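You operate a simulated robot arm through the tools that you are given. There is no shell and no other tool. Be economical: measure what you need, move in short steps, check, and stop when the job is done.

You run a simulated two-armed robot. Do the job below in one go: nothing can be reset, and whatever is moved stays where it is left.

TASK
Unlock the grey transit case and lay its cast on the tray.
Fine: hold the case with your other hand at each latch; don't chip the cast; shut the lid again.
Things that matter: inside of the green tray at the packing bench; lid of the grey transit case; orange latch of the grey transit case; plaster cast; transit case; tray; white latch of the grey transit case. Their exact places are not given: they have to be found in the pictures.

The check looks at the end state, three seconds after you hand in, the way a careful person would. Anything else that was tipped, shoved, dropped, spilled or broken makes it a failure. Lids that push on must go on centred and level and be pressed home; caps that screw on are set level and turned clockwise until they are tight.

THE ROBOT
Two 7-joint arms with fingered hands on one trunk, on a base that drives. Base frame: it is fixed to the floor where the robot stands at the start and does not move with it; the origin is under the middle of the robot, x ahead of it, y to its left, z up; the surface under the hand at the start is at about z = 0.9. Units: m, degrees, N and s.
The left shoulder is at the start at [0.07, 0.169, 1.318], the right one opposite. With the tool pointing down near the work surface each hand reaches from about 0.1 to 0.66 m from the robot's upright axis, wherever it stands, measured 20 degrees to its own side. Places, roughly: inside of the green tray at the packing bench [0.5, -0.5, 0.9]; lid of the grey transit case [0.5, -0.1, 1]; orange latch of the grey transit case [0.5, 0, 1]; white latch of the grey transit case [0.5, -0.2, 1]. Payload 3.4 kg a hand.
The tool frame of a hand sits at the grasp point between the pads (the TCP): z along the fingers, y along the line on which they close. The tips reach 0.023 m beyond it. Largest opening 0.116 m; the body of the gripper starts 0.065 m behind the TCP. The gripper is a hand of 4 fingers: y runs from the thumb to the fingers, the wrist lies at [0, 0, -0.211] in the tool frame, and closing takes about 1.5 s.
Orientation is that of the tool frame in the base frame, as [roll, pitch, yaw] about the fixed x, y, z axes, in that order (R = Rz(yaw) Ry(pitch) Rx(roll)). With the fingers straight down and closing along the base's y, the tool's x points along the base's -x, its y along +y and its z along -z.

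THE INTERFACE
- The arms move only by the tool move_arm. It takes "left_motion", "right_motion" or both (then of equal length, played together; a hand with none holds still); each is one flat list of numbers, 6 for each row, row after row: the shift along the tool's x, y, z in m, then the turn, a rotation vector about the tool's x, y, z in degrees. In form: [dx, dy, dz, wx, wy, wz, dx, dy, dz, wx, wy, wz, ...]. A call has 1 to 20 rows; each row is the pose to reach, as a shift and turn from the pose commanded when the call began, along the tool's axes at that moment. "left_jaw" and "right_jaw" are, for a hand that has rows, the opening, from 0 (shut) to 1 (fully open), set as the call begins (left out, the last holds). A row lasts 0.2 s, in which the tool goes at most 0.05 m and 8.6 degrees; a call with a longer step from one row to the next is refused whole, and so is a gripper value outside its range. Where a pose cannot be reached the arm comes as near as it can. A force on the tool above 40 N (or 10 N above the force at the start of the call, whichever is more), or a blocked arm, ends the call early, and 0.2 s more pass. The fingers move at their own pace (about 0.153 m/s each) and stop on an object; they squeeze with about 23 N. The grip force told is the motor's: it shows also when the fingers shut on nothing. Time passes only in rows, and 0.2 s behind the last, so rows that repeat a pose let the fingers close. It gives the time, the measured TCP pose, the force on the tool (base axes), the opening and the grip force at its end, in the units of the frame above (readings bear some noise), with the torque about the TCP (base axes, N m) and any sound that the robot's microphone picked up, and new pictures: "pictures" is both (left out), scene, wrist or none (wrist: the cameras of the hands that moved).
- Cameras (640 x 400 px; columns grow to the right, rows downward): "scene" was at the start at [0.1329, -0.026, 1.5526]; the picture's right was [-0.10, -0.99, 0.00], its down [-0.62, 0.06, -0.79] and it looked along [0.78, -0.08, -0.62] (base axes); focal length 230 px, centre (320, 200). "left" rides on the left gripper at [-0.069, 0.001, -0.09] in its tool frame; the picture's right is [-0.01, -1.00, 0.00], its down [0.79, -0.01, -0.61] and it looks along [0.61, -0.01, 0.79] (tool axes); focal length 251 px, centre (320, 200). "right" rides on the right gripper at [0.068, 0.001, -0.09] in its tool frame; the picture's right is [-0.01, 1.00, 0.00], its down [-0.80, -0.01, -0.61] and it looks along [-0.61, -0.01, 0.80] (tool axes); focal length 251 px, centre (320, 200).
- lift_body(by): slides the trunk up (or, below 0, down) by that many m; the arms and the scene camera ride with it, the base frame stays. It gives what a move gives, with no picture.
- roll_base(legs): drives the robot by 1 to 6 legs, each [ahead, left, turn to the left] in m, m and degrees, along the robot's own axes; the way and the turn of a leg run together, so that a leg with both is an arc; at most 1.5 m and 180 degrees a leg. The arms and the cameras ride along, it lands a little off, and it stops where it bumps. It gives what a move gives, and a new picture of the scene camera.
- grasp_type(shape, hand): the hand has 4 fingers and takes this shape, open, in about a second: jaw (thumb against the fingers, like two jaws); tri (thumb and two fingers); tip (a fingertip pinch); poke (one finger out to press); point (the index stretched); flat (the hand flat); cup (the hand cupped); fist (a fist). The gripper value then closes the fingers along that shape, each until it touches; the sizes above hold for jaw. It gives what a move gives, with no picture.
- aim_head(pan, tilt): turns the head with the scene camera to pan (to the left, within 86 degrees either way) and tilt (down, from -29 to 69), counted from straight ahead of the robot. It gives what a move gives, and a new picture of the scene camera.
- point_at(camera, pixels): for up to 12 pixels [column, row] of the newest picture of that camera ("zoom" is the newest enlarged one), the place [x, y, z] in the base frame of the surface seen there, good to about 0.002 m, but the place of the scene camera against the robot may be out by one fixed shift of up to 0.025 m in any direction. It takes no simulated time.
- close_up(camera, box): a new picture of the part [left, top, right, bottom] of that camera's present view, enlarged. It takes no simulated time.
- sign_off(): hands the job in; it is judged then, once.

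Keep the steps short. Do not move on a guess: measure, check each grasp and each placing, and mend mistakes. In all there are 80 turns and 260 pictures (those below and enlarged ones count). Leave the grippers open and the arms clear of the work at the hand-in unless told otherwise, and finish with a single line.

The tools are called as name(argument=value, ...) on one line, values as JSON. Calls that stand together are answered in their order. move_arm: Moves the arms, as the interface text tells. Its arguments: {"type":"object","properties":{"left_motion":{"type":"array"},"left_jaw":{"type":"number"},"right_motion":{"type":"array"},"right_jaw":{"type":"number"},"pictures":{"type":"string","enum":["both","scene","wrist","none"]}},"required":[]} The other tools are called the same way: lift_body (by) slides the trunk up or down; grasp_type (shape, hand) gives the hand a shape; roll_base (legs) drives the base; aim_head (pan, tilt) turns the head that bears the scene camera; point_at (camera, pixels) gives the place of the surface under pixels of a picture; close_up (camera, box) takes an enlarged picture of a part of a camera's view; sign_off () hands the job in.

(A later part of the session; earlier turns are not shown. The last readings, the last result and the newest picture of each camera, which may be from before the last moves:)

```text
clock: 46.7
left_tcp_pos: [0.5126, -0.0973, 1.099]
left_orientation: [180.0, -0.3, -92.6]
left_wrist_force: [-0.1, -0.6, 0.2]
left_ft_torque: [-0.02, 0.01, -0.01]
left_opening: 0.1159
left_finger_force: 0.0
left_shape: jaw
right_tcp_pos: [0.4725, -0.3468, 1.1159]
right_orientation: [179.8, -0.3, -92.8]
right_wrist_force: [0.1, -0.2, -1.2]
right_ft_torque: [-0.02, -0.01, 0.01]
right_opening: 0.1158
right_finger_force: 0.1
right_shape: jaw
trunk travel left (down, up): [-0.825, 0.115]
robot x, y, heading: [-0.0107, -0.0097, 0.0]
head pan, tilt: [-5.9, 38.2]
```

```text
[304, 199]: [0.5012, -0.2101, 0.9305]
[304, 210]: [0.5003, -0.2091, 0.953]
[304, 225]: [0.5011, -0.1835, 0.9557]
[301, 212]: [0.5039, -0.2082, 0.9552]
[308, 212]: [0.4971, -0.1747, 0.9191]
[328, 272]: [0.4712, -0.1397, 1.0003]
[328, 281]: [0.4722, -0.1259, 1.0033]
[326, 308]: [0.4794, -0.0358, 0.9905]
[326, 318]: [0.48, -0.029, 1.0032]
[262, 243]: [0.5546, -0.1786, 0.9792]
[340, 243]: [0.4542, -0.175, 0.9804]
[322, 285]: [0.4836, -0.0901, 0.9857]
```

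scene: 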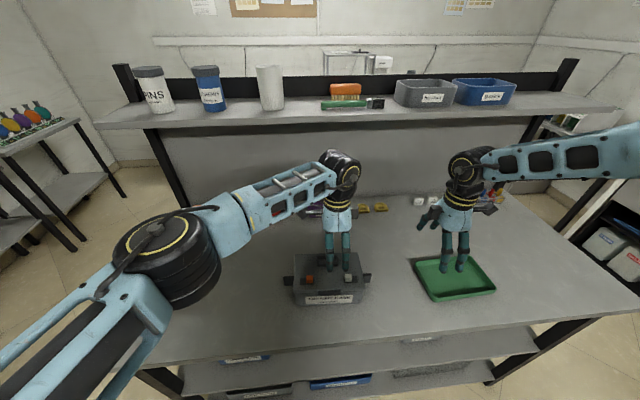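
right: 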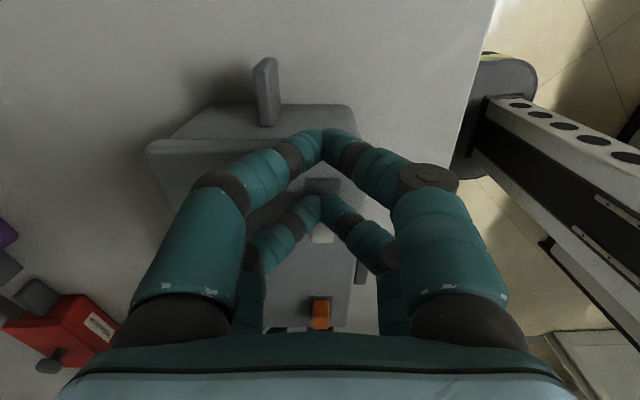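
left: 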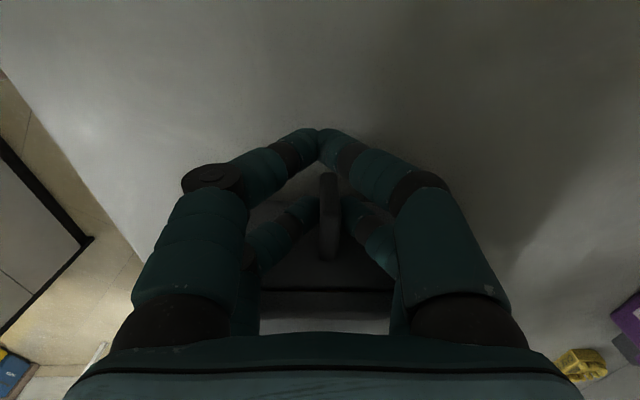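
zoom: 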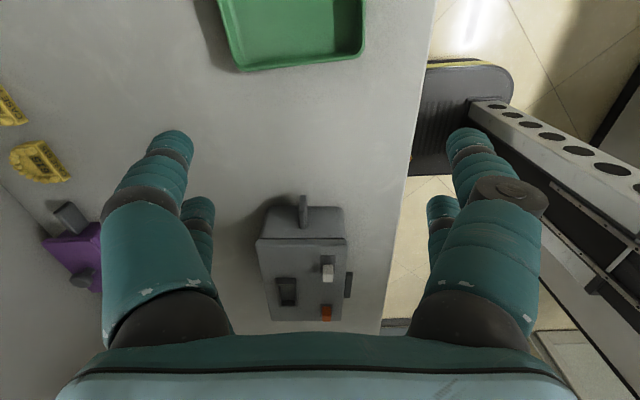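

Right handle: x≈0.502, y −0.21…−0.183. Orange −y face at y≈−0.036, x≈0.480. The left hand closes and moves aside/up; the right hand goes over and down around the right handle.

move_arm(left_motion=[-0.02, 0, -0.02, 0, 0, 0, -0.04, 0, -0.04, 0, 0, 0, -0.05, 0.01, -0.05, 0, 0, 0, -0.05, 0.03, -0.05, 0, 0, 0, -0.05, 0.03, -0.05, 0, 0, 0, -0.05, 0.03, -0.05, 0, 0, 0, -0.05, 0.03, -0.05, 0, 0, 0, -0.05, 0.03, -0.05, 0, 0, 0], left_jaw=0, right_motion=[-0.035, -0.006, 0, 0, 0, 0, -0.07, -0.012, 0, 0, 0, 0, -0.105, -0.018, 0, 0, 0, 0, -0.138, -0.0228, 0, 0, 0, 0, -0.138, -0.0228, 0.03, 0, 0, 0, -0.138, -0.0228, 0.06, 0, 0, 0, -0.138, -0.0228, 0.08, 0, 0, 0, -0.138, -0.0228, 0.1, 0, 0, 0])

```text
clock: 48.5
left_tcp_pos: [0.4843, -0.0475, 1.1491]
left_orientation: [-180.0, -0.1, -92.7]
left_wrist_force: [0.2, 0.3, -0.1]
left_ft_torque: [0.0, -0.02, 0.01]
left_opening: 0.0
left_finger_force: 23.1
left_shape: jaw
right_tcp_pos: [0.4916, -0.2204, 1.0241]
right_orientation: [179.9, -0.1, -92.8]
right_wrist_force: [-0.5, 0.2, -0.1]
right_ft_torque: [0.02, -0.03, 0.0]
right_opening: 0.1159
right_finger_force: 0.0
right_shape: jaw
right hand out of reach, approached as far as the arm can: row 7, 8
trunk travel left (down, up): [-0.825, 0.115]
robot x, y, heading: [-0.0095, -0.0149, -0.0]
head pan, tilt: [-5.9, 38.2]
```

scene: 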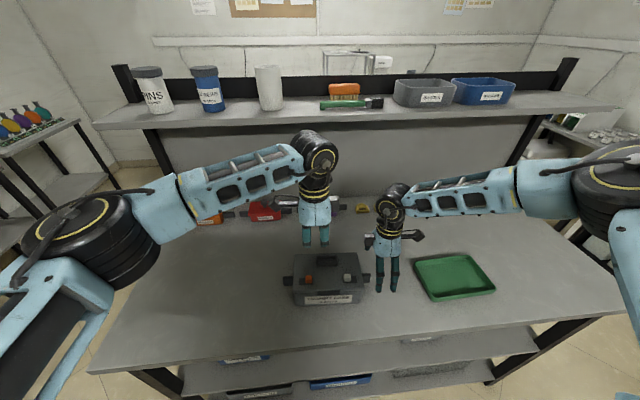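
right: 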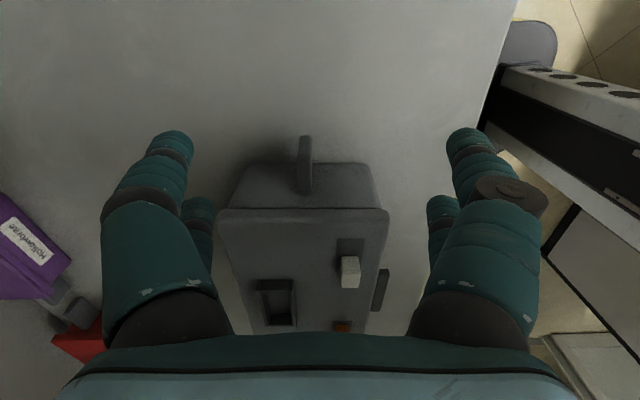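
left: 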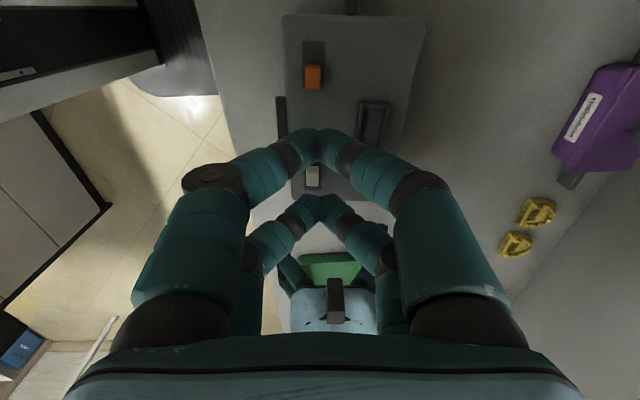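

The right arm needs the case a bit more to its side. I raise it slightly and shift the base 5 cm left.

move_arm(right_motion=[0.02, 0, -0.03, 0, 0, 0, 0.03, 0, -0.06, 0, 0, 0], pictures="none")

roll_base(legs=[[0, 0.055, 0]])

```text
clock: 49.1
left_tcp_pos: [0.4848, -0.0466, 1.1497]
left_orientation: [-179.9, -0.1, -92.7]
left_wrist_force: [-0.7, 1.1, 0.3]
left_ft_torque: [0.01, 0.02, 0.01]
left_opening: 0.0003
left_finger_force: 22.9
left_shape: jaw
right_tcp_pos: [0.4865, -0.2499, 1.0829]
right_orientation: [179.7, -0.2, -92.8]
right_wrist_force: [-0.4, -0.5, 1.1]
right_ft_torque: [-0.04, -0.01, 0.0]
right_opening: 0.1159
right_finger_force: 0.0
right_shape: jaw
trunk travel left (down, up): [-0.825, 0.115]
robot x, y, heading: [-0.0098, -0.0126, -0.1]
head pan, tilt: [-5.9, 38.2]
```

```text
clock: 50.0
left_tcp_pos: [0.4864, 0.0014, 1.1481]
left_orientation: [-180.0, 0.2, -92.7]
left_wrist_force: [0.1, -1.1, 0.1]
left_ft_torque: [0.04, 0.0, 0.03]
left_opening: 0.0
left_finger_force: 22.9
left_shape: jaw
right_tcp_pos: [0.488, -0.2029, 1.0802]
right_orientation: [179.7, 0.2, -92.9]
right_wrist_force: [0.2, -1.0, -0.6]
right_ft_torque: [0.05, 0.0, -0.03]
right_opening: 0.1158
right_finger_force: 0.1
right_shape: jaw
trunk travel left (down, up): [-0.825, 0.115]
robot x, y, heading: [-0.0085, 0.0421, 0.0]
head pan, tilt: [-5.9, 38.2]
```

scene: 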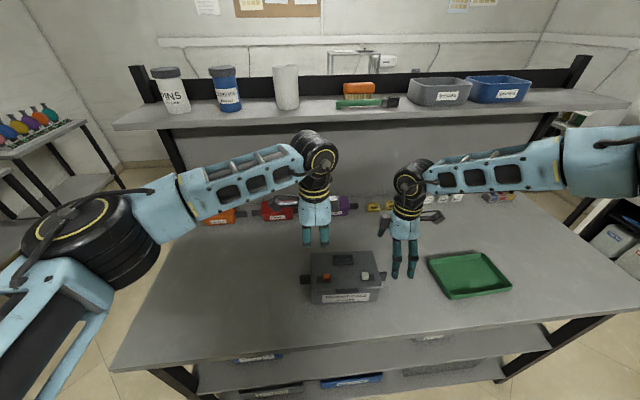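

Right hand down around the right handle now.

move_arm(right_motion=[0.006, -0.014, 0.03, 0, 0, 0, 0.006, -0.014, 0.06, 0, 0, 0, 0.006, -0.014, 0.09, 0, 0, 0, 0.006, -0.014, 0.11, 0, 0, 0, 0.006, -0.014, 0.128, 0, 0, 0], pictures="wrist")

```text
clock: 51.2
left_tcp_pos: [0.4852, 0.0051, 1.1496]
left_orientation: [-180.0, -0.2, -92.7]
left_wrist_force: [-0.1, 0.2, -0.4]
left_ft_torque: [0.03, 0.0, 0.0]
left_opening: 0.0001
left_finger_force: 22.8
left_shape: jaw
right_tcp_pos: [0.4814, -0.2157, 0.9751]
right_orientation: [179.9, 0.0, -92.9]
right_wrist_force: [0.4, 0.1, 0.1]
right_ft_torque: [-0.02, 0.0, 0.0]
right_opening: 0.1159
right_finger_force: 0.2
right_shape: jaw
right hand out of reach, approached as far as the arm can: row 3, 4, 5
trunk travel left (down, up): [-0.825, 0.115]
robot x, y, heading: [-0.01, 0.0382, 0.1]
head pan, tilt: [-5.9, 38.2]
```

right: 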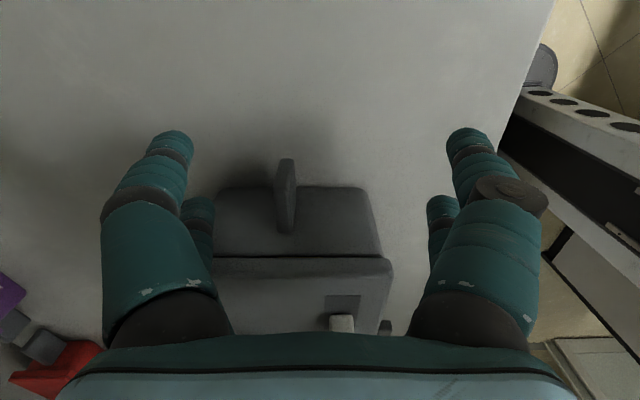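

Low reach is the limit, so lowering the trunk should help. I raise the hands first, then lower the trunk 13 cm.

move_arm(right_motion=[0, 0, -0.045, 0, 0, 0, 0, 0, -0.09, 0, 0, 0, 0, 0, -0.13, 0, 0, 0], left_motion=[0, 0, -0.03, 0, 0, 0, 0, 0, -0.06, 0, 0, 0, 0, 0, -0.07, 0, 0, 0], pictures="none")

lift_body(by=-0.13)

```text
clock: 52.0
left_tcp_pos: [0.4835, 0.0081, 1.2189]
left_orientation: [179.9, -0.2, -92.7]
left_wrist_force: [0.1, -0.9, -0.1]
left_ft_torque: [0.01, -0.02, 0.0]
left_opening: 0.0
left_finger_force: 23.3
left_shape: jaw
right_tcp_pos: [0.479, -0.2131, 1.1063]
right_orientation: [179.8, -0.1, -93.0]
right_wrist_force: [-0.7, -0.5, 0.5]
right_ft_torque: [-0.04, 0.0, 0.01]
right_opening: 0.1157
right_finger_force: 0.0
right_shape: jaw
trunk travel left (down, up): [-0.825, 0.115]
robot x, y, heading: [-0.0128, 0.0427, -0.1]
head pan, tilt: [-5.9, 38.2]
```

```text
clock: 53.6
left_tcp_pos: [0.4849, 0.0085, 1.0886]
left_orientation: [180.0, 0.0, -92.7]
left_wrist_force: [0.6, -0.3, 0.9]
left_ft_torque: [0.04, 0.0, 0.01]
left_opening: 0.0
left_finger_force: 22.8
left_shape: jaw
right_tcp_pos: [0.4789, -0.2133, 0.9758]
right_orientation: [179.9, -0.2, -92.8]
right_wrist_force: [-0.6, -0.8, -0.8]
right_ft_torque: [0.0, -0.03, -0.01]
right_opening: 0.1159
right_finger_force: 0.1
right_shape: jaw
trunk travel left (down, up): [-0.695, 0.245]
robot x, y, heading: [-0.0123, 0.0422, 0.1]
head pan, tilt: [-5.9, 38.2]
```

move_arm(right_motion=[0, -0.012, 0.005, 0, 0, 0, -0.003, -0.023, 0.01, 0, 0, 0, -0.003, -0.023, 0.025, 0, 0, 0], pictures="wrist")

```text
clock: 54.4
left_tcp_pos: [0.4843, 0.007, 1.0883]
left_orientation: [-179.9, -0.1, -92.6]
left_wrist_force: [0.0, -0.2, 0.2]
left_ft_torque: [0.0, 0.0, -0.02]
left_opening: 0.0002
left_finger_force: 22.4
left_shape: jaw
right_tcp_pos: [0.5028, -0.2136, 0.9504]
right_orientation: [179.7, -0.2, -93.0]
right_wrist_force: [-0.2, 0.4, 0.1]
right_ft_torque: [0.02, -0.03, -0.02]
right_opening: 0.1162
right_finger_force: 0.1
right_shape: jaw
trunk travel left (down, up): [-0.695, 0.245]
robot x, y, heading: [-0.0038, 0.041, -0.3]
head pan, tilt: [-5.9, 38.2]
```

right: 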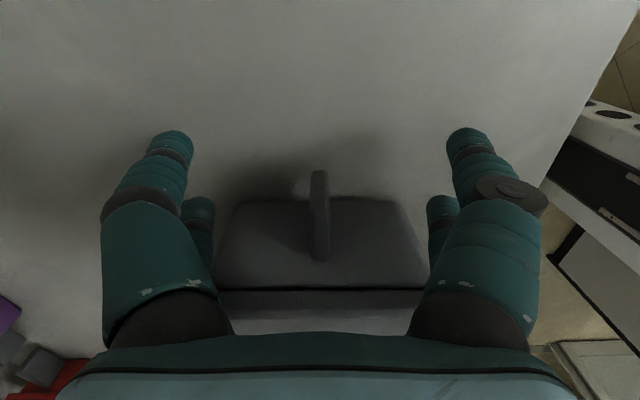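

Reached with the handle centred. Close the right hand on it; bring the left hand toward y≈−0.078 above the lid.

move_arm(right_motion=[0, 0, 0, 0, 0, 0, 0, 0, 0, 0, 0, 0, 0, 0, 0, 0, 0, 0, 0, 0, 0, 0, 0, 0, 0, 0, 0, 0, 0, 0, 0, 0, 0, 0, 0, 0, 0, 0, 0, 0, 0, 0, 0, 0, 0, 0, 0, 0], right_jaw=0, left_motion=[0.015, 0, 0, 0, 0, 0, 0.03, 0, 0, 0, 0, 0, 0.045, 0, 0, 0, 0, 0, 0.06, 0, 0, 0, 0, 0, 0.07, 0, 0, 0, 0, 0, 0.08, 0, 0, 0, 0, 0, 0.085, 0, 0.01, 0, 0, 0, 0.085, 0, 0.03, 0, 0, 0])

close_up(camera="left", box=[220, 60, 420, 260])

close_up(camera="scene", box=[270, 180, 450, 320])

```text
clock: 56.2
left_tcp_pos: [0.4811, -0.0773, 1.0588]
left_orientation: [180.0, -0.2, -92.7]
left_wrist_force: [-0.6, 0.0, 0.0]
left_ft_torque: [0.04, 0.0, -0.02]
left_opening: 0.0
left_finger_force: 23.4
left_shape: jaw
right_tcp_pos: [0.5027, -0.2124, 0.9499]
right_orientation: [179.7, -0.1, -92.8]
right_wrist_force: [-0.2, -1.5, -2.2]
right_ft_torque: [-0.05, -0.01, 0.02]
right_opening: 0.0002
right_finger_force: 23.3
right_shape: jaw
trunk travel left (down, up): [-0.695, 0.245]
robot x, y, heading: [-0.0111, 0.0398, -0.2]
head pan, tilt: [-5.9, 38.2]
```

scene: 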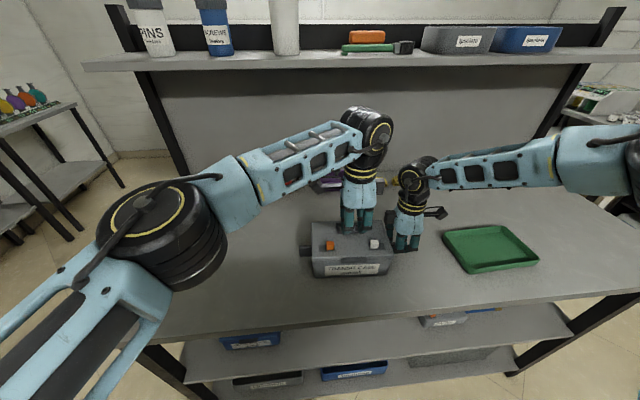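
right: 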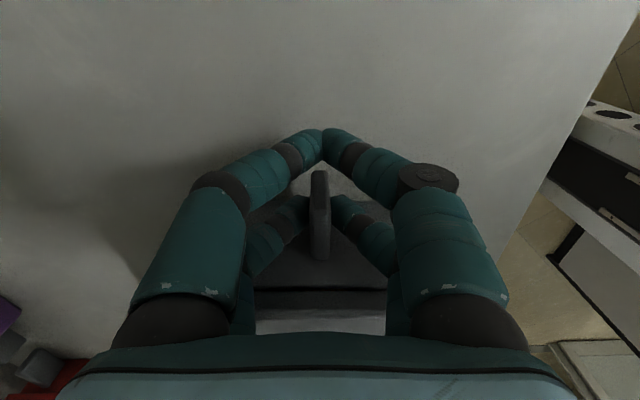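
left: 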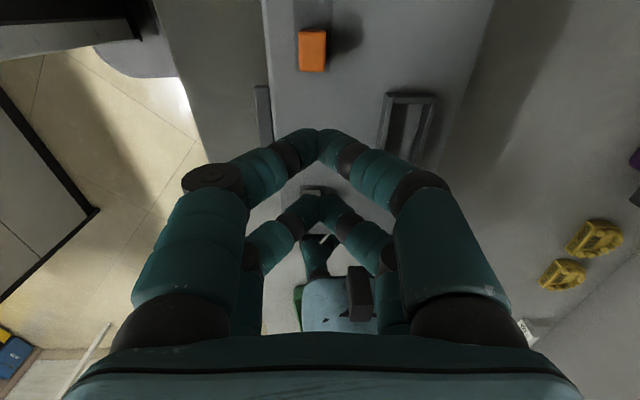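

```text
2.00 times, centred on (320, 160) of left
```

zoom: 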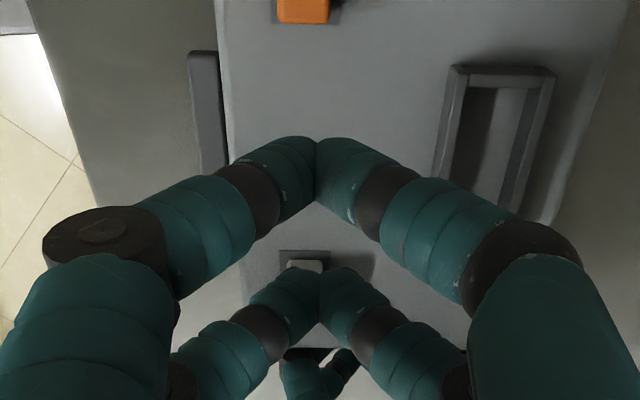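

```text
2.86 times, centred on (360, 250) of scene
```

zoom: 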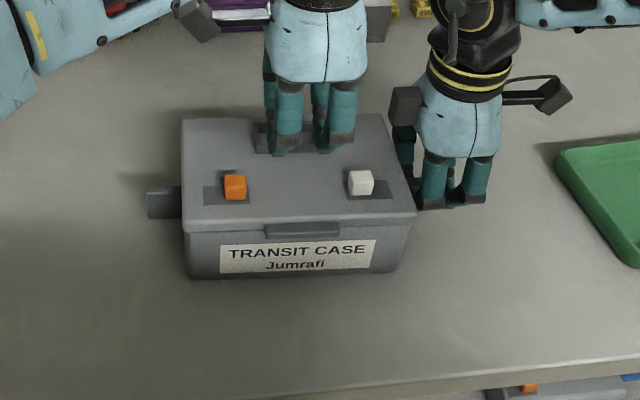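

Tips line up with the orange knob, right hand grips its handle. Lower the left tips beside the knob (TCP z 1.016, y −0.072).

move_arm(left_motion=[-0.005, 0, 0.01, 0, 0, 0, -0.005, 0, 0.02, 0, 0, 0, -0.005, 0, 0.03, 0, 0, 0, -0.005, 0, 0.037, 0, 0, 0, -0.005, 0, 0.042, 0, 0, 0], pictures="wrist")

close_up(camera="scene", box=[270, 180, 450, 320])

```text
clock: 57.4
left_tcp_pos: [0.4816, -0.0728, 1.018]
left_orientation: [-180.0, 0.0, -92.6]
left_wrist_force: [-0.7, 0.7, -0.8]
left_ft_torque: [-0.03, -0.02, 0.0]
left_opening: 0.0
left_finger_force: 22.5
left_shape: jaw
right_tcp_pos: [0.5027, -0.2123, 0.9493]
right_orientation: [179.7, -0.1, -92.9]
right_wrist_force: [-0.1, 0.3, -2.8]
right_ft_torque: [-0.04, 0.0, 0.01]
right_opening: 0.0
right_finger_force: 23.0
right_shape: jaw
trunk travel left (down, up): [-0.695, 0.245]
robot x, y, heading: [-0.0109, 0.0461, 0.1]
head pan, tilt: [-5.9, 38.2]
```

left: 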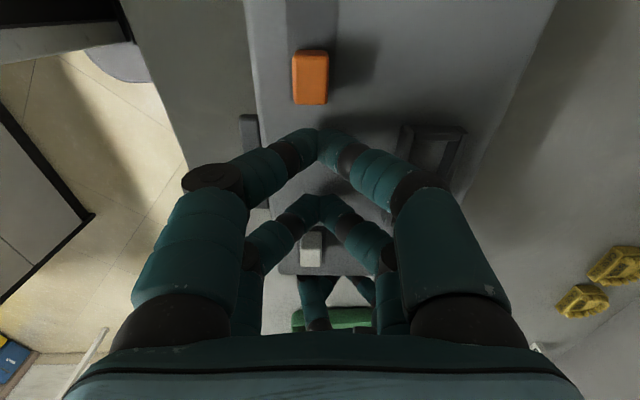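

```text
2.86 times, centred on (360, 250) of scene
```

zoom: 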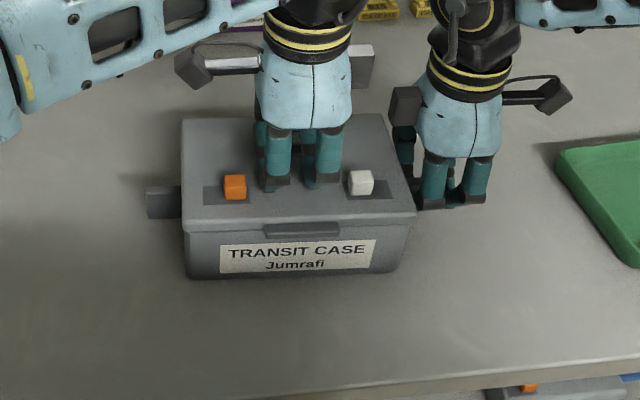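

move_arm(left_motion=[-0.008, 0, 0.001, 0, 0, 0, -0.014, 0, 0.001, 0, 0, 0, -0.018, 0, 0.001, 0, 0, 0, -0.021, 0, 0.001, 0, 0, 0, -0.024, 0, 0.001, 0, 0, 0, -0.027, 0, 0.001, 0, 0, 0, -0.03, 0, 0.001, 0, 0, 0, -0.032, 0, 0.001, 0, 0, 0, -0.034, 0, 0.001, 0, 0, 0, -0.036, 0, 0.001, 0, 0, 0, -0.038, 0, 0.001, 0, 0, 0], pictures="wrist")

close_up(camera="scene", box=[310, 220, 400, 285])

```text
clock: 59.8
left_tcp_pos: [0.482, -0.0357, 1.0158]
left_orientation: [-179.9, -0.3, -92.9]
left_wrist_force: [2.9, -31.9, 1.2]
left_ft_torque: [-0.49, -0.05, 0.01]
left_opening: 0.0001
left_finger_force: 22.6
left_shape: jaw
right_tcp_pos: [0.5019, -0.2117, 0.9515]
right_orientation: [179.9, 0.0, -92.8]
right_wrist_force: [-3.8, 28.1, 7.6]
right_ft_torque: [0.57, 0.09, 0.0]
right_opening: 0.0
right_finger_force: 23.1
right_shape: jaw
trunk travel left (down, up): [-0.695, 0.245]
robot x, y, heading: [-0.0095, 0.047, 0.0]
head pan, tilt: [-5.9, 38.2]
```

left: 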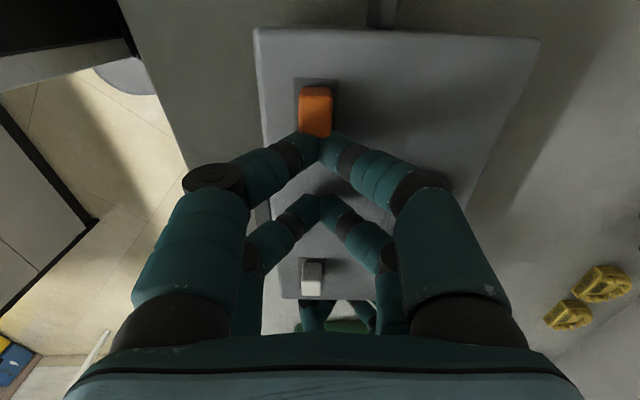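

```text
6.15 times, centred on (355, 252) of scene
```

zoom: 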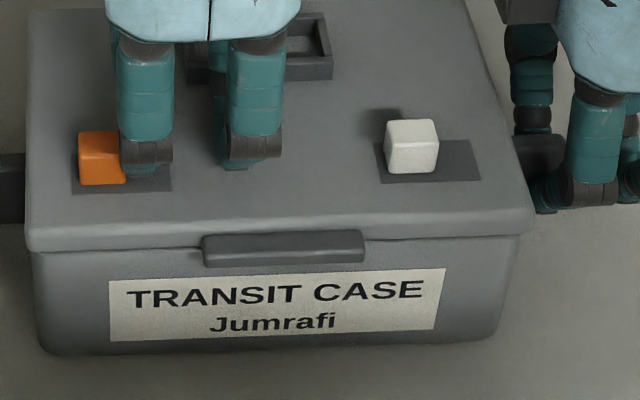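

Orange latch is at its stop (32 N). Both latches are open. I back the left hand off and up, and release the right hand and raise it.

move_arm(left_motion=[0.01, 0, 0, 0, 0, 0, 0.015, 0, -0.02, 0, 0, 0, 0.015, 0, -0.05, 0, 0, 0, 0.015, 0, -0.09, 0, 0, 0, 0.015, 0, -0.1, 0, 0, 0, 0.015, 0, -0.1, 0, 0, 0, 0.015, 0, -0.1, 0, 0, 0, 0.015, 0, -0.1, 0, 0, 0, 0.015, 0, -0.1, 0, 0, 0], right_motion=[0, 0, 0, 0, 0, 0, 0, 0, 0, 0, 0, 0, 0, 0, 0, 0, 0, 0, 0, 0, 0, 0, 0, 0, 0, 0, 0, 0, 0, 0, 0, 0, -0.03, 0, 0, 0, 0, 0, -0.07, 0, 0, 0, 0, 0, -0.11, 0, 0, 0, 0, 0, -0.15, 0, 0, 0], right_jaw=1, left_jaw=0.6, pictures="none")

roll_base(legs=[[-0.11, -0.1, 0]])

close_up(camera="scene", box=[270, 180, 430, 300])

```text
clock: 61.8
left_tcp_pos: [0.4792, -0.0516, 1.118]
left_orientation: [-179.9, -0.2, -92.7]
left_wrist_force: [-0.1, 0.1, 0.0]
left_ft_torque: [0.02, -0.02, -0.02]
left_opening: 0.0693
left_finger_force: 0.1
left_shape: jaw
right_tcp_pos: [0.5029, -0.2118, 1.102]
right_orientation: [179.9, -0.2, -92.9]
right_wrist_force: [-0.1, -0.9, -1.0]
right_ft_torque: [-0.04, -0.01, 0.0]
right_opening: 0.1158
right_finger_force: 0.0
right_shape: jaw
trunk travel left (down, up): [-0.695, 0.245]
robot x, y, heading: [-0.0114, 0.0441, 0.0]
head pan, tilt: [-5.9, 38.2]
```

```text
clock: 63.2
left_tcp_pos: [0.3694, -0.151, 1.1159]
left_orientation: [179.9, -0.2, -92.7]
left_wrist_force: [-0.1, 0.8, -0.1]
left_ft_torque: [-0.01, 0.03, 0.0]
left_opening: 0.0691
left_finger_force: 0.1
left_shape: jaw
right_tcp_pos: [0.3918, -0.3127, 1.1003]
right_orientation: [179.7, -0.2, -92.8]
right_wrist_force: [-0.4, 0.2, 0.4]
right_ft_torque: [-0.01, 0.0, 0.04]
right_opening: 0.1159
right_finger_force: 0.1
right_shape: jaw
trunk travel left (down, up): [-0.695, 0.245]
robot x, y, heading: [-0.1201, -0.0605, 0.1]
head pan, tilt: [-5.9, 38.2]
```

scene: 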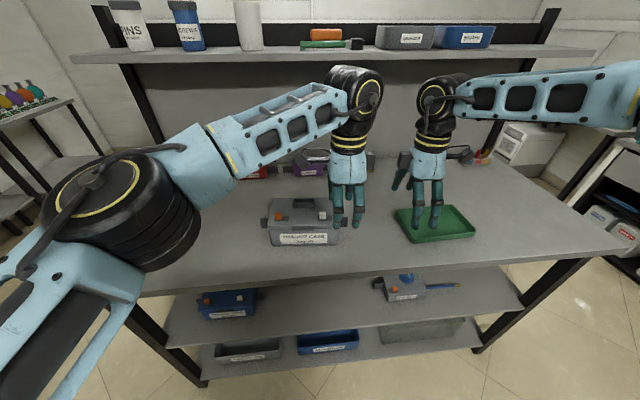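

```text
3.33 times, centred on (350, 240) of scene
```

zoom: 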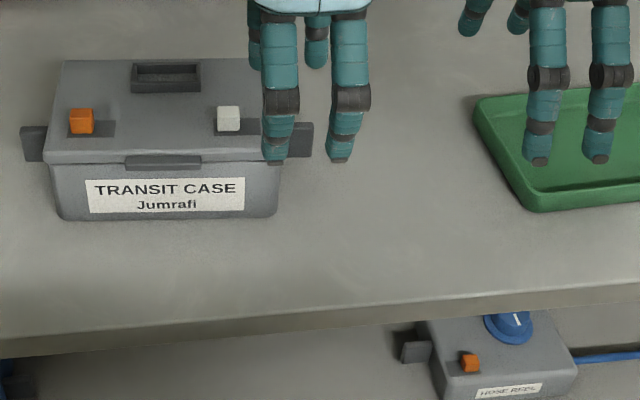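

Both latches rest at the unlocked ends. Now measure the front lift tab at zoom (163,162).

point_at(camera="zoom", pixels=[[163, 158], [163, 165], [163, 172], [126, 163], [200, 161], [229, 116], [80, 120], [163, 153], [163, 195], [50, 160], [280, 158]])

close_up(camera="scene", box=[285, 220, 325, 250])

```text
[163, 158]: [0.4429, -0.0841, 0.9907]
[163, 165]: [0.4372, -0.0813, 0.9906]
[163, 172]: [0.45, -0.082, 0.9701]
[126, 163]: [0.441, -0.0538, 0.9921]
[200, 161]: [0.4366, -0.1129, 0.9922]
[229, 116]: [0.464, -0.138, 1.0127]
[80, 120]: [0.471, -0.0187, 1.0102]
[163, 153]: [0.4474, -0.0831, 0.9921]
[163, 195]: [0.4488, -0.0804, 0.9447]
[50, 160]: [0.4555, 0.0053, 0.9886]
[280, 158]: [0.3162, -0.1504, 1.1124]
```

```text
13.33 times, centred on (305, 235) of scene
```

zoom: 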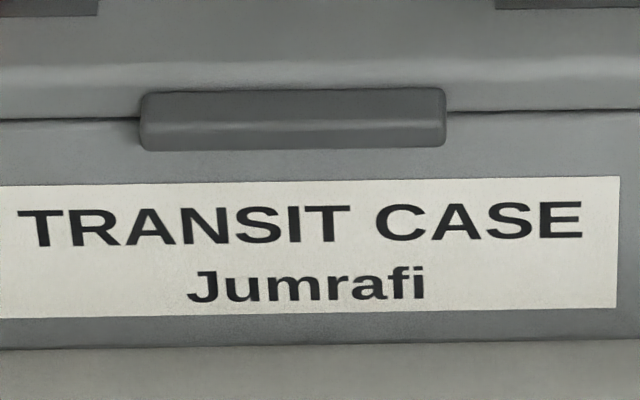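

Tab: y −0.05…−0.109, front x≈0.445, top z≈0.981, about 1 cm thick. I will pinch it with the left hand tilted forward. First tilt 60° about tool x in free air in front of the case.

move_arm(left_motion=[-0.01, 0.005, 0, 7.5, 0, 0, -0.02, 0.01, 0, 15, 0, 0, -0.03, 0.015, 0, 22.5, 0, 0, -0.04, 0.02, 0, 30, 0, 0, -0.05, 0.025, 0, 37.5, 0, 0, -0.06, 0.03, 0, 45, 0, 0, -0.066, 0.035, 0, 52.5, 0, 0, -0.072, 0.04, 0, 60, 0, 0, -0.072, 0.04, 0, 60, 0, 0])

```text
clock: 65.2
left_tcp_pos: [0.3311, -0.0769, 1.116]
left_orientation: [-119.9, -0.2, -92.7]
left_wrist_force: [0.3, -0.5, -0.5]
left_ft_torque: [-0.03, -0.03, 0.0]
left_opening: 0.0693
left_finger_force: 0.0
left_shape: jaw
right_tcp_pos: [0.3914, -0.313, 1.1002]
right_orientation: [179.8, -0.2, -92.8]
right_wrist_force: [0.3, 0.4, 0.8]
right_ft_torque: [0.0, -0.02, -0.02]
right_opening: 0.116
right_finger_force: 0.0
right_shape: jaw
trunk travel left (down, up): [-0.695, 0.245]
robot x, y, heading: [-0.125, -0.0582, 0.1]
head pan, tilt: [-5.9, 38.2]
```

scene: 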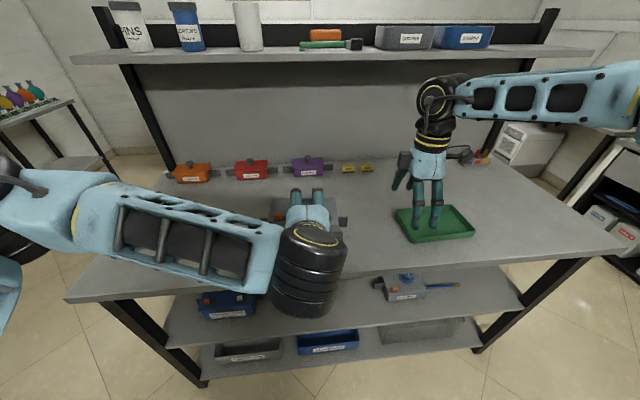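
left: 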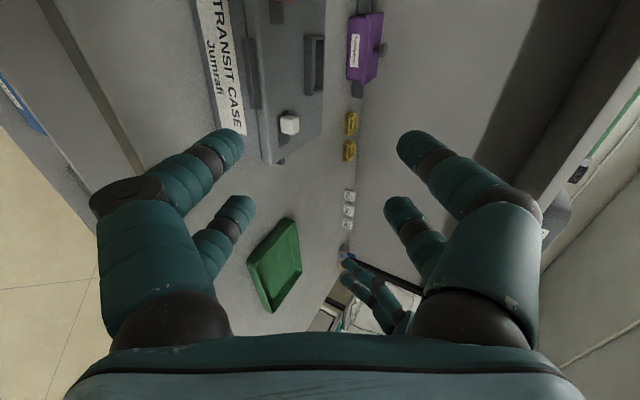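

The tilt is reachable. Measure the tab from this close wrist view (tab near (251,75)).

close_up(camera="left", box=[190, 0, 350, 170])

point_at(camera="left", pixels=[[247, 50], [252, 50], [257, 52], [250, 75], [254, 75], [251, 105], [245, 78], [258, 85], [290, 122], [240, 100], [236, 130], [180, 170]])

```text
2.35 times, centred on (270, 85) of left
```

zoom: 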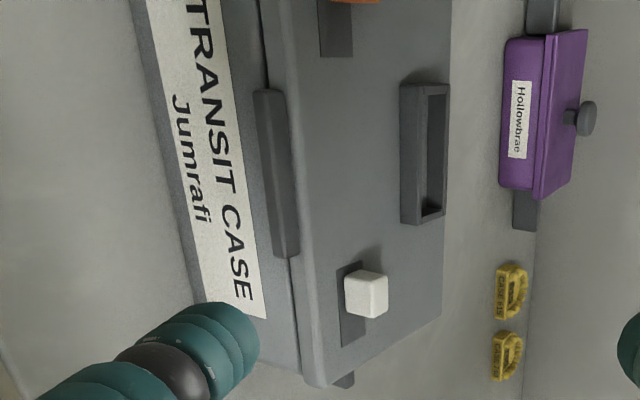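

```text
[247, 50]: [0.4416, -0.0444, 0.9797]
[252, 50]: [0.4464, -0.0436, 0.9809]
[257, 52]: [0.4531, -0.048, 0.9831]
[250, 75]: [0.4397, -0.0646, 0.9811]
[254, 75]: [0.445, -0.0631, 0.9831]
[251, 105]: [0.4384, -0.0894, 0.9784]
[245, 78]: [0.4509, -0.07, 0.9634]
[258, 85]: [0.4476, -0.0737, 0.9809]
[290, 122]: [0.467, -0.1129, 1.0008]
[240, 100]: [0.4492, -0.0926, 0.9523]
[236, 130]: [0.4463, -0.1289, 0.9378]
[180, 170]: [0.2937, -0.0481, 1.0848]
```

Tab: x 0.438–0.452, y −0.04…−0.10, z 0.968–0.981. I line up between the two knobs (y −0.068), approach along the tool axis and stop ~1 cm short to look.

move_arm(left_motion=[-0.007, 0.033, 0, 0, 0, 0, -0.0138, 0.066, 0, 0, 0, 0, -0.0138, 0.066, 0.04, 0, 0, 0, -0.0138, 0.066, 0.08, 0, 0, 0, -0.0138, 0.066, 0.12, 0, 0, 0, -0.0138, 0.066, 0.144, 0, 0, 0])

close_up(camera="left", box=[160, 60, 480, 260])

```text
clock: 66.6
left_tcp_pos: [0.4253, -0.0674, 0.9848]
left_orientation: [-120.0, -0.1, -92.7]
left_wrist_force: [-0.5, -0.1, -0.7]
left_ft_torque: [0.07, 0.04, 0.01]
left_opening: 0.0694
left_finger_force: 0.1
left_shape: jaw
right_tcp_pos: [0.3917, -0.3136, 1.0998]
right_orientation: [179.7, -0.2, -92.7]
right_wrist_force: [-0.3, 0.4, 0.0]
right_ft_torque: [0.02, 0.01, 0.01]
right_opening: 0.1157
right_finger_force: 0.1
right_shape: jaw
trunk travel left (down, up): [-0.695, 0.245]
robot x, y, heading: [-0.1231, -0.0561, 0.0]
head pan, tilt: [-5.9, 38.2]
```

scene: 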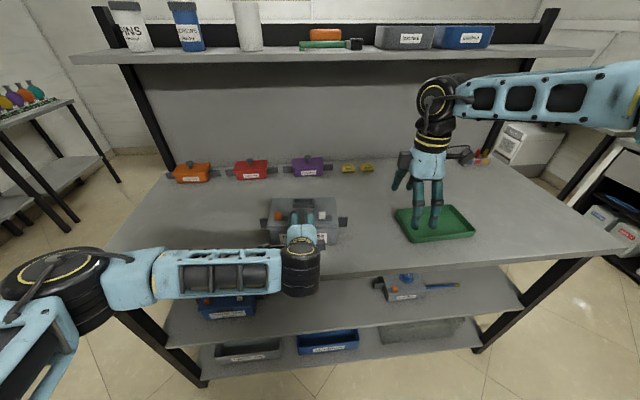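
left: 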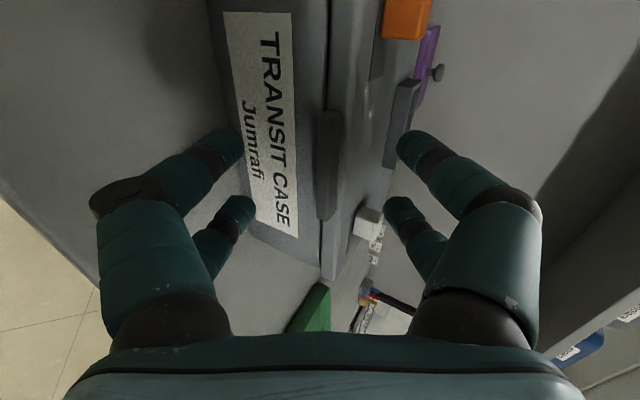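

```text
2.00 times, centred on (320, 160) of left
```

zoom: 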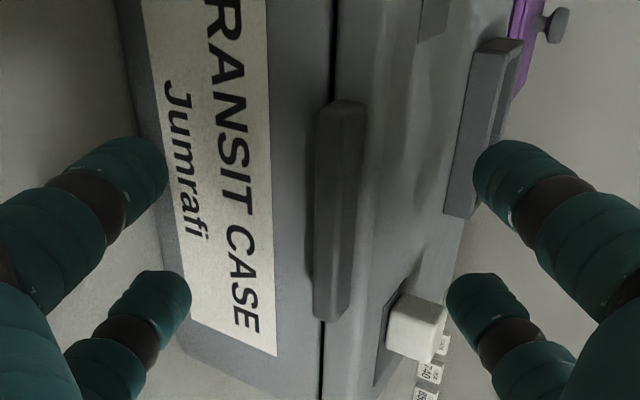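

The tab is well centred between the fingers. I shift +y 6 mm away from the white knob, go 8 mm forward, then close.

move_arm(left_motion=[-0.006, -0.003, 0.004, 0, 0, 0, -0.006, -0.003, 0.008, 0, 0, 0], pictures="none")

move_arm(left_motion=[0, 0, 0, 0, 0, 0, 0, 0, 0, 0, 0, 0, 0, 0, 0, 0, 0, 0, 0, 0, 0, 0, 0, 0, 0, 0, 0, 0, 0, 0, 0, 0, 0, 0, 0, 0], left_jaw=0, pictures="wrist")

close_up(camera="left", box=[200, 60, 440, 260])

```text
clock: 67.2
left_tcp_pos: [0.4328, -0.0617, 0.9855]
left_orientation: [-120.0, -0.1, -92.6]
left_wrist_force: [0.2, 0.9, -0.1]
left_ft_torque: [-0.01, -0.01, -0.02]
left_opening: 0.0691
left_finger_force: 0.1
left_shape: jaw
right_tcp_pos: [0.3905, -0.313, 1.0999]
right_orientation: [179.8, -0.2, -92.8]
right_wrist_force: [-0.3, -0.3, -0.6]
right_ft_torque: [-0.03, 0.0, 0.04]
right_opening: 0.1156
right_finger_force: 0.0
right_shape: jaw
trunk travel left (down, up): [-0.695, 0.245]
robot x, y, heading: [-0.1223, -0.057, 0.1]
head pan, tilt: [-5.9, 38.2]
```

```text
clock: 68.6
left_tcp_pos: [0.4332, -0.0632, 0.9845]
left_orientation: [-119.9, -0.1, -92.7]
left_wrist_force: [2.3, 0.8, 2.5]
left_ft_torque: [-0.05, -0.42, -0.05]
left_opening: 0.0118
left_finger_force: 23.1
left_shape: jaw
right_tcp_pos: [0.3908, -0.3131, 1.0998]
right_orientation: [179.8, -0.2, -92.8]
right_wrist_force: [0.7, -0.5, -0.1]
right_ft_torque: [0.01, 0.02, -0.01]
right_opening: 0.1159
right_finger_force: 0.0
right_shape: jaw
trunk travel left (down, up): [-0.695, 0.245]
robot x, y, heading: [-0.1221, -0.0586, -0.2]
head pan, tilt: [-5.9, 38.2]
```

left: 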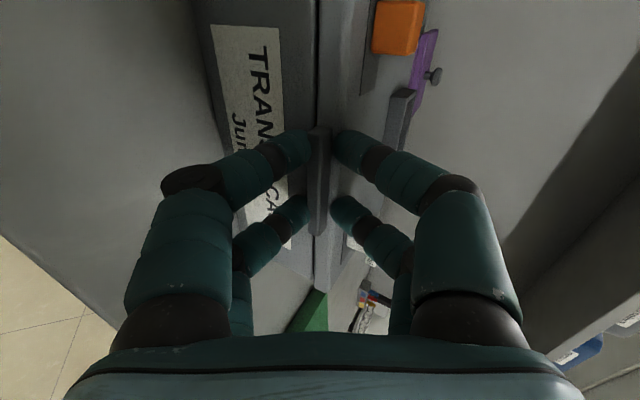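

```text
2.00 times, centred on (320, 160) of left
```

zoom: 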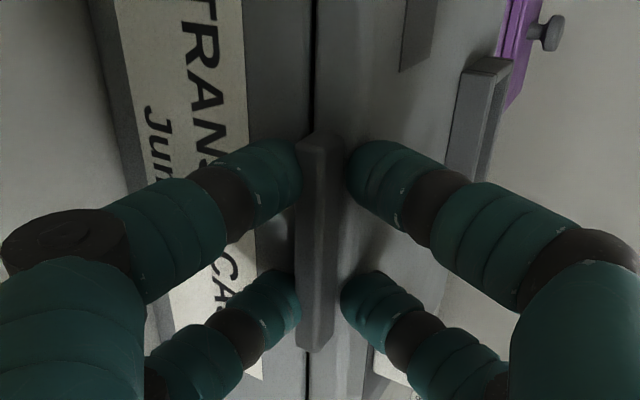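

The tab is firmly pinched (opening 11.8 mm). Lift along an arc about the rear hinge (x≈0.572, z≈0.975), first 20°.

move_arm(left_motion=[0, -0.0055, -0.0027, -2.5, 0, 0, 0, -0.0111, -0.005, -5, 0, 0, 0, -0.0169, -0.007, -7.5, 0, 0, 0, -0.0227, -0.0088, -10, 0, 0, 0, -0.0345, -0.0117, -15, 0, 0, 0, -0.0464, -0.0135, -20, 0, 0])

close_up(camera="scene", box=[240, 160, 380, 280])

```text
clock: 70.0
left_tcp_pos: [0.4446, -0.0634, 1.0349]
left_orientation: [-140.2, -0.1, -92.7]
left_wrist_force: [2.3, 0.4, 1.3]
left_ft_torque: [0.1, -0.5, 0.06]
left_opening: 0.0118
left_finger_force: 22.9
left_shape: jaw
right_tcp_pos: [0.3907, -0.3121, 1.0994]
right_orientation: [179.8, -0.3, -92.8]
right_wrist_force: [0.2, 0.0, 0.1]
right_ft_torque: [0.0, -0.02, 0.01]
right_opening: 0.116
right_finger_force: 0.1
right_shape: jaw
trunk travel left (down, up): [-0.695, 0.245]
robot x, y, heading: [-0.1206, -0.0528, -0.3]
head pan, tilt: [-5.9, 38.2]
```

scene: 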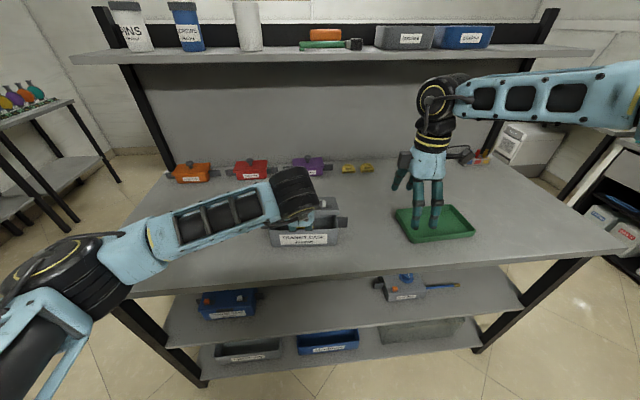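
left: 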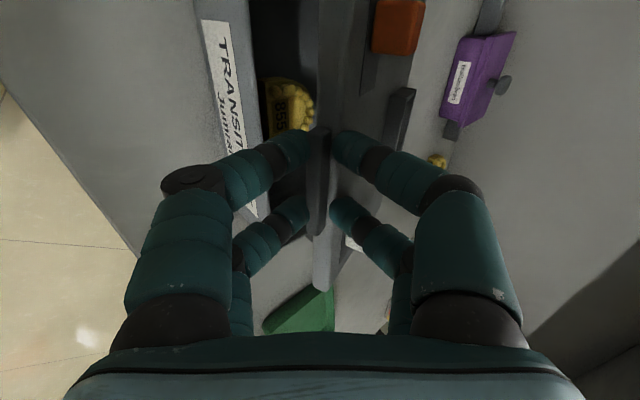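

```text
3.33 times, centred on (310, 220) of scene
```

zoom: 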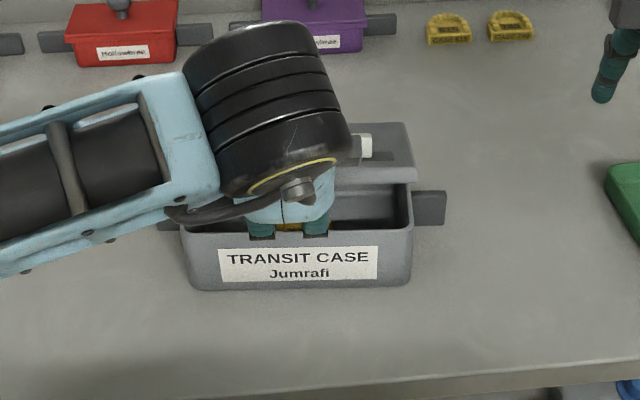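

The lid swings freely and a yellow cast is visible inside. Continue the arc to about 52°.

move_arm(left_motion=[0, -0.009, -0.0037, -4, 0, 0, 0, -0.0181, -0.0071, -8, 0, 0, 0, -0.0371, -0.0117, -16, 0, 0, 0, -0.0565, -0.0135, -24, 0, 0, 0, -0.0759, -0.0126, -32, 0, 0, 0, -0.0951, -0.0091, -40, 0, 0])

```text
clock: 71.4
left_tcp_pos: [0.4711, -0.0545, 1.0832]
left_orientation: [-177.5, -0.8, -93.1]
left_wrist_force: [0.6, -6.0, 14.3]
left_ft_torque: [0.5, -1.29, -0.44]
left_opening: 0.0126
left_finger_force: 23.3
left_shape: jaw
left hand out of reach, approached as far as the arm can: row 6
right_tcp_pos: [0.388, -0.3142, 1.102]
right_orientation: [179.9, -0.2, -92.9]
right_wrist_force: [1.3, 0.5, -0.8]
right_ft_torque: [0.0, -0.01, 0.02]
right_opening: 0.1159
right_finger_force: 0.0
right_shape: jaw
trunk travel left (down, up): [-0.695, 0.245]
robot x, y, heading: [-0.1204, -0.0604, -0.0]
head pan, tilt: [-5.9, 38.2]
```

scene: 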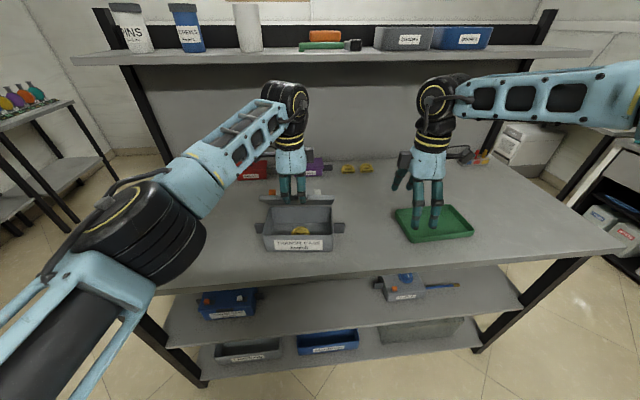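
left: 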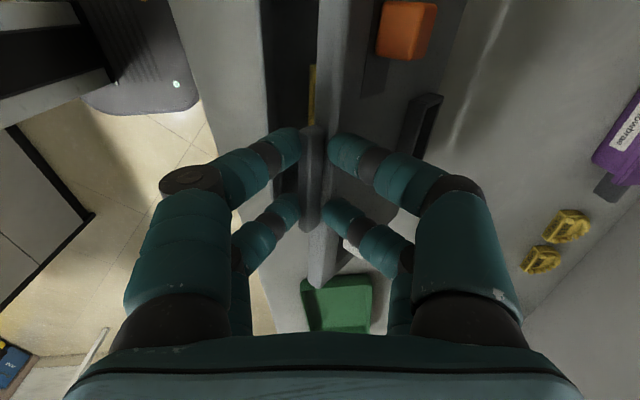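

The arm hits its forward reach limit at ~47° lid angle. The lid is still pinched and slightly over-stretched upward, so a small base advance follows the arc. Drive 3.5 cm forward.

roll_base(legs=[[0.035, 0, 0]])

```text
clock: 72.2
left_tcp_pos: [0.5036, -0.0512, 1.0826]
left_orientation: [-177.8, -0.7, -92.7]
left_wrist_force: [-4.1, 0.7, -0.2]
left_ft_torque: [0.06, 0.38, -0.07]
left_opening: 0.0091
left_finger_force: 23.0
left_shape: jaw
right_tcp_pos: [0.4218, -0.3124, 1.1023]
right_orientation: [-180.0, -0.2, -92.8]
right_wrist_force: [-0.2, -0.1, 0.2]
right_ft_torque: [0.03, 0.01, 0.01]
right_opening: 0.116
right_finger_force: 0.0
right_shape: jaw
trunk travel left (down, up): [-0.695, 0.245]
robot x, y, heading: [-0.0861, -0.0592, 0.1]
head pan, tilt: [-5.9, 38.2]
```

scene: 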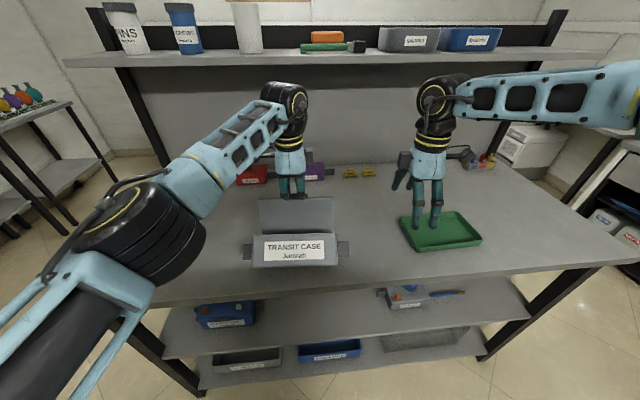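

Worked smoothly with low force. Check the grip on the lid.

close_up(camera="left", box=[160, 40, 480, 280])

close_up(camera="scene", box=[230, 160, 370, 280])

point_at(camera="zoom", pixels=[[300, 135], [130, 140], [440, 130], [300, 230], [300, 180], [440, 220]])

```text
1.67 times, centred on (320, 160) of left
```

zoom: 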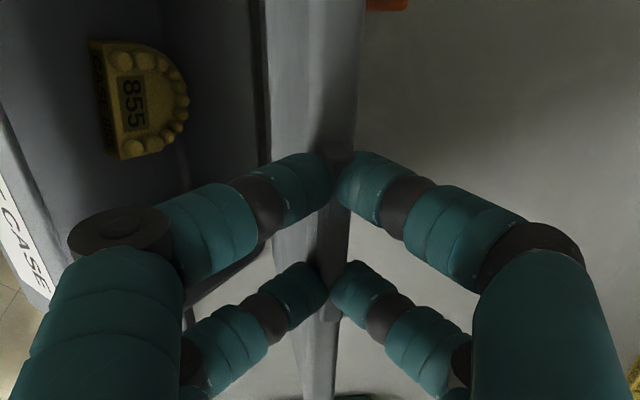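

```text
3.33 times, centred on (300, 220) of scene
```

zoom: 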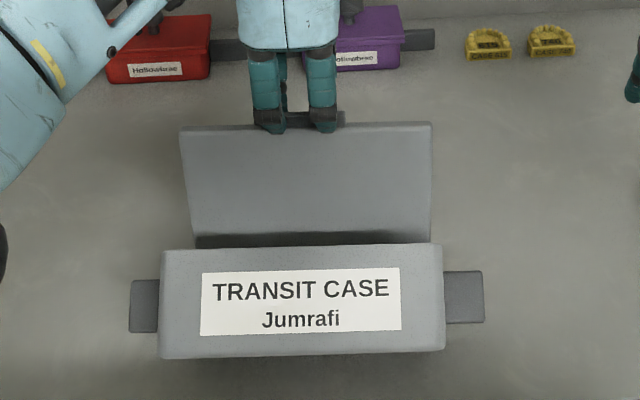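

```text
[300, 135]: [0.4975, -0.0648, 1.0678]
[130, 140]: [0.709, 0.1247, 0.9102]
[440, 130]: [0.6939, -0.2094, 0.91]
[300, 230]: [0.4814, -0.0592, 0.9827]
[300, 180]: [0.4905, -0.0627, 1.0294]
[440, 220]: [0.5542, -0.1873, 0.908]
```

The geometry looks odd (lid base at x≈0.48). I check whether the case tilted.

point_at(camera="zoom", pixels=[[185, 260], [185, 300], [185, 345], [420, 260], [420, 345], [145, 300], [465, 290], [300, 245], [165, 355], [445, 352], [300, 370]])

aim_head(pan=5, tilt=50)

close_up(camera="right", box=[0, 0, 640, 400])

```text
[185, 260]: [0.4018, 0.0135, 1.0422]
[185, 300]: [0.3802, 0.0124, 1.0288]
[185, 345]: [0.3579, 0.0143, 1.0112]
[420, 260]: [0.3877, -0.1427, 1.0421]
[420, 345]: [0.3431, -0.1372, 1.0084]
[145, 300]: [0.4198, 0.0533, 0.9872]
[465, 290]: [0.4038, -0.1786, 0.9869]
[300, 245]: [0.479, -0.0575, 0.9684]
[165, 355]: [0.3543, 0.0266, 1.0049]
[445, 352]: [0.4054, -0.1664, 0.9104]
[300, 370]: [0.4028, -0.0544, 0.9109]
```

```text
clock: 73.0
left_tcp_pos: [0.5079, -0.0508, 1.0804]
left_orientation: [-178.0, -0.7, -92.7]
left_wrist_force: [-2.3, 0.6, 0.3]
left_ft_torque: [0.07, 0.35, -0.03]
left_opening: 0.0088
left_finger_force: 23.6
left_shape: jaw
right_tcp_pos: [0.4258, -0.3124, 1.1004]
right_orientation: [179.8, -0.2, -92.8]
right_wrist_force: [-0.5, 0.2, 1.0]
right_ft_torque: [0.02, 0.0, 0.0]
right_opening: 0.1159
right_finger_force: 0.1
right_shape: jaw
trunk travel left (down, up): [-0.695, 0.245]
robot x, y, heading: [-0.0903, -0.0612, -0.1]
head pan, tilt: [5.0, 50.0]
```

scene: 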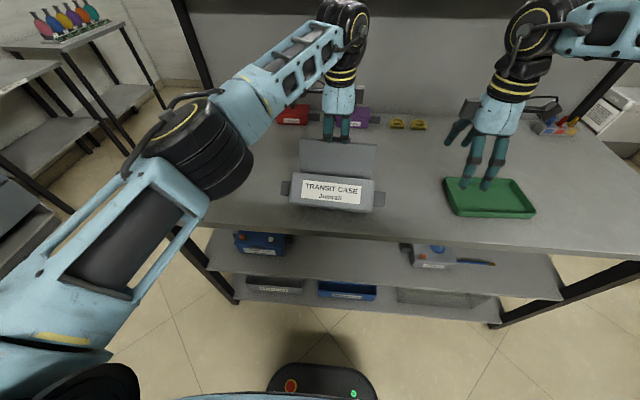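

```text
1.00 times, centred on (320, 200) of right (not enlarged: the box is as wide or as high as the picture)
```

zoom: 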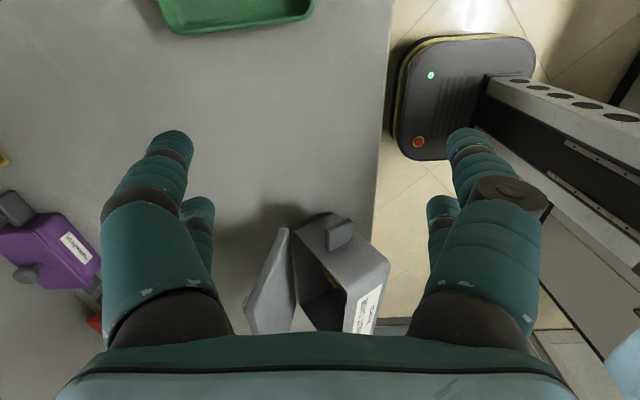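

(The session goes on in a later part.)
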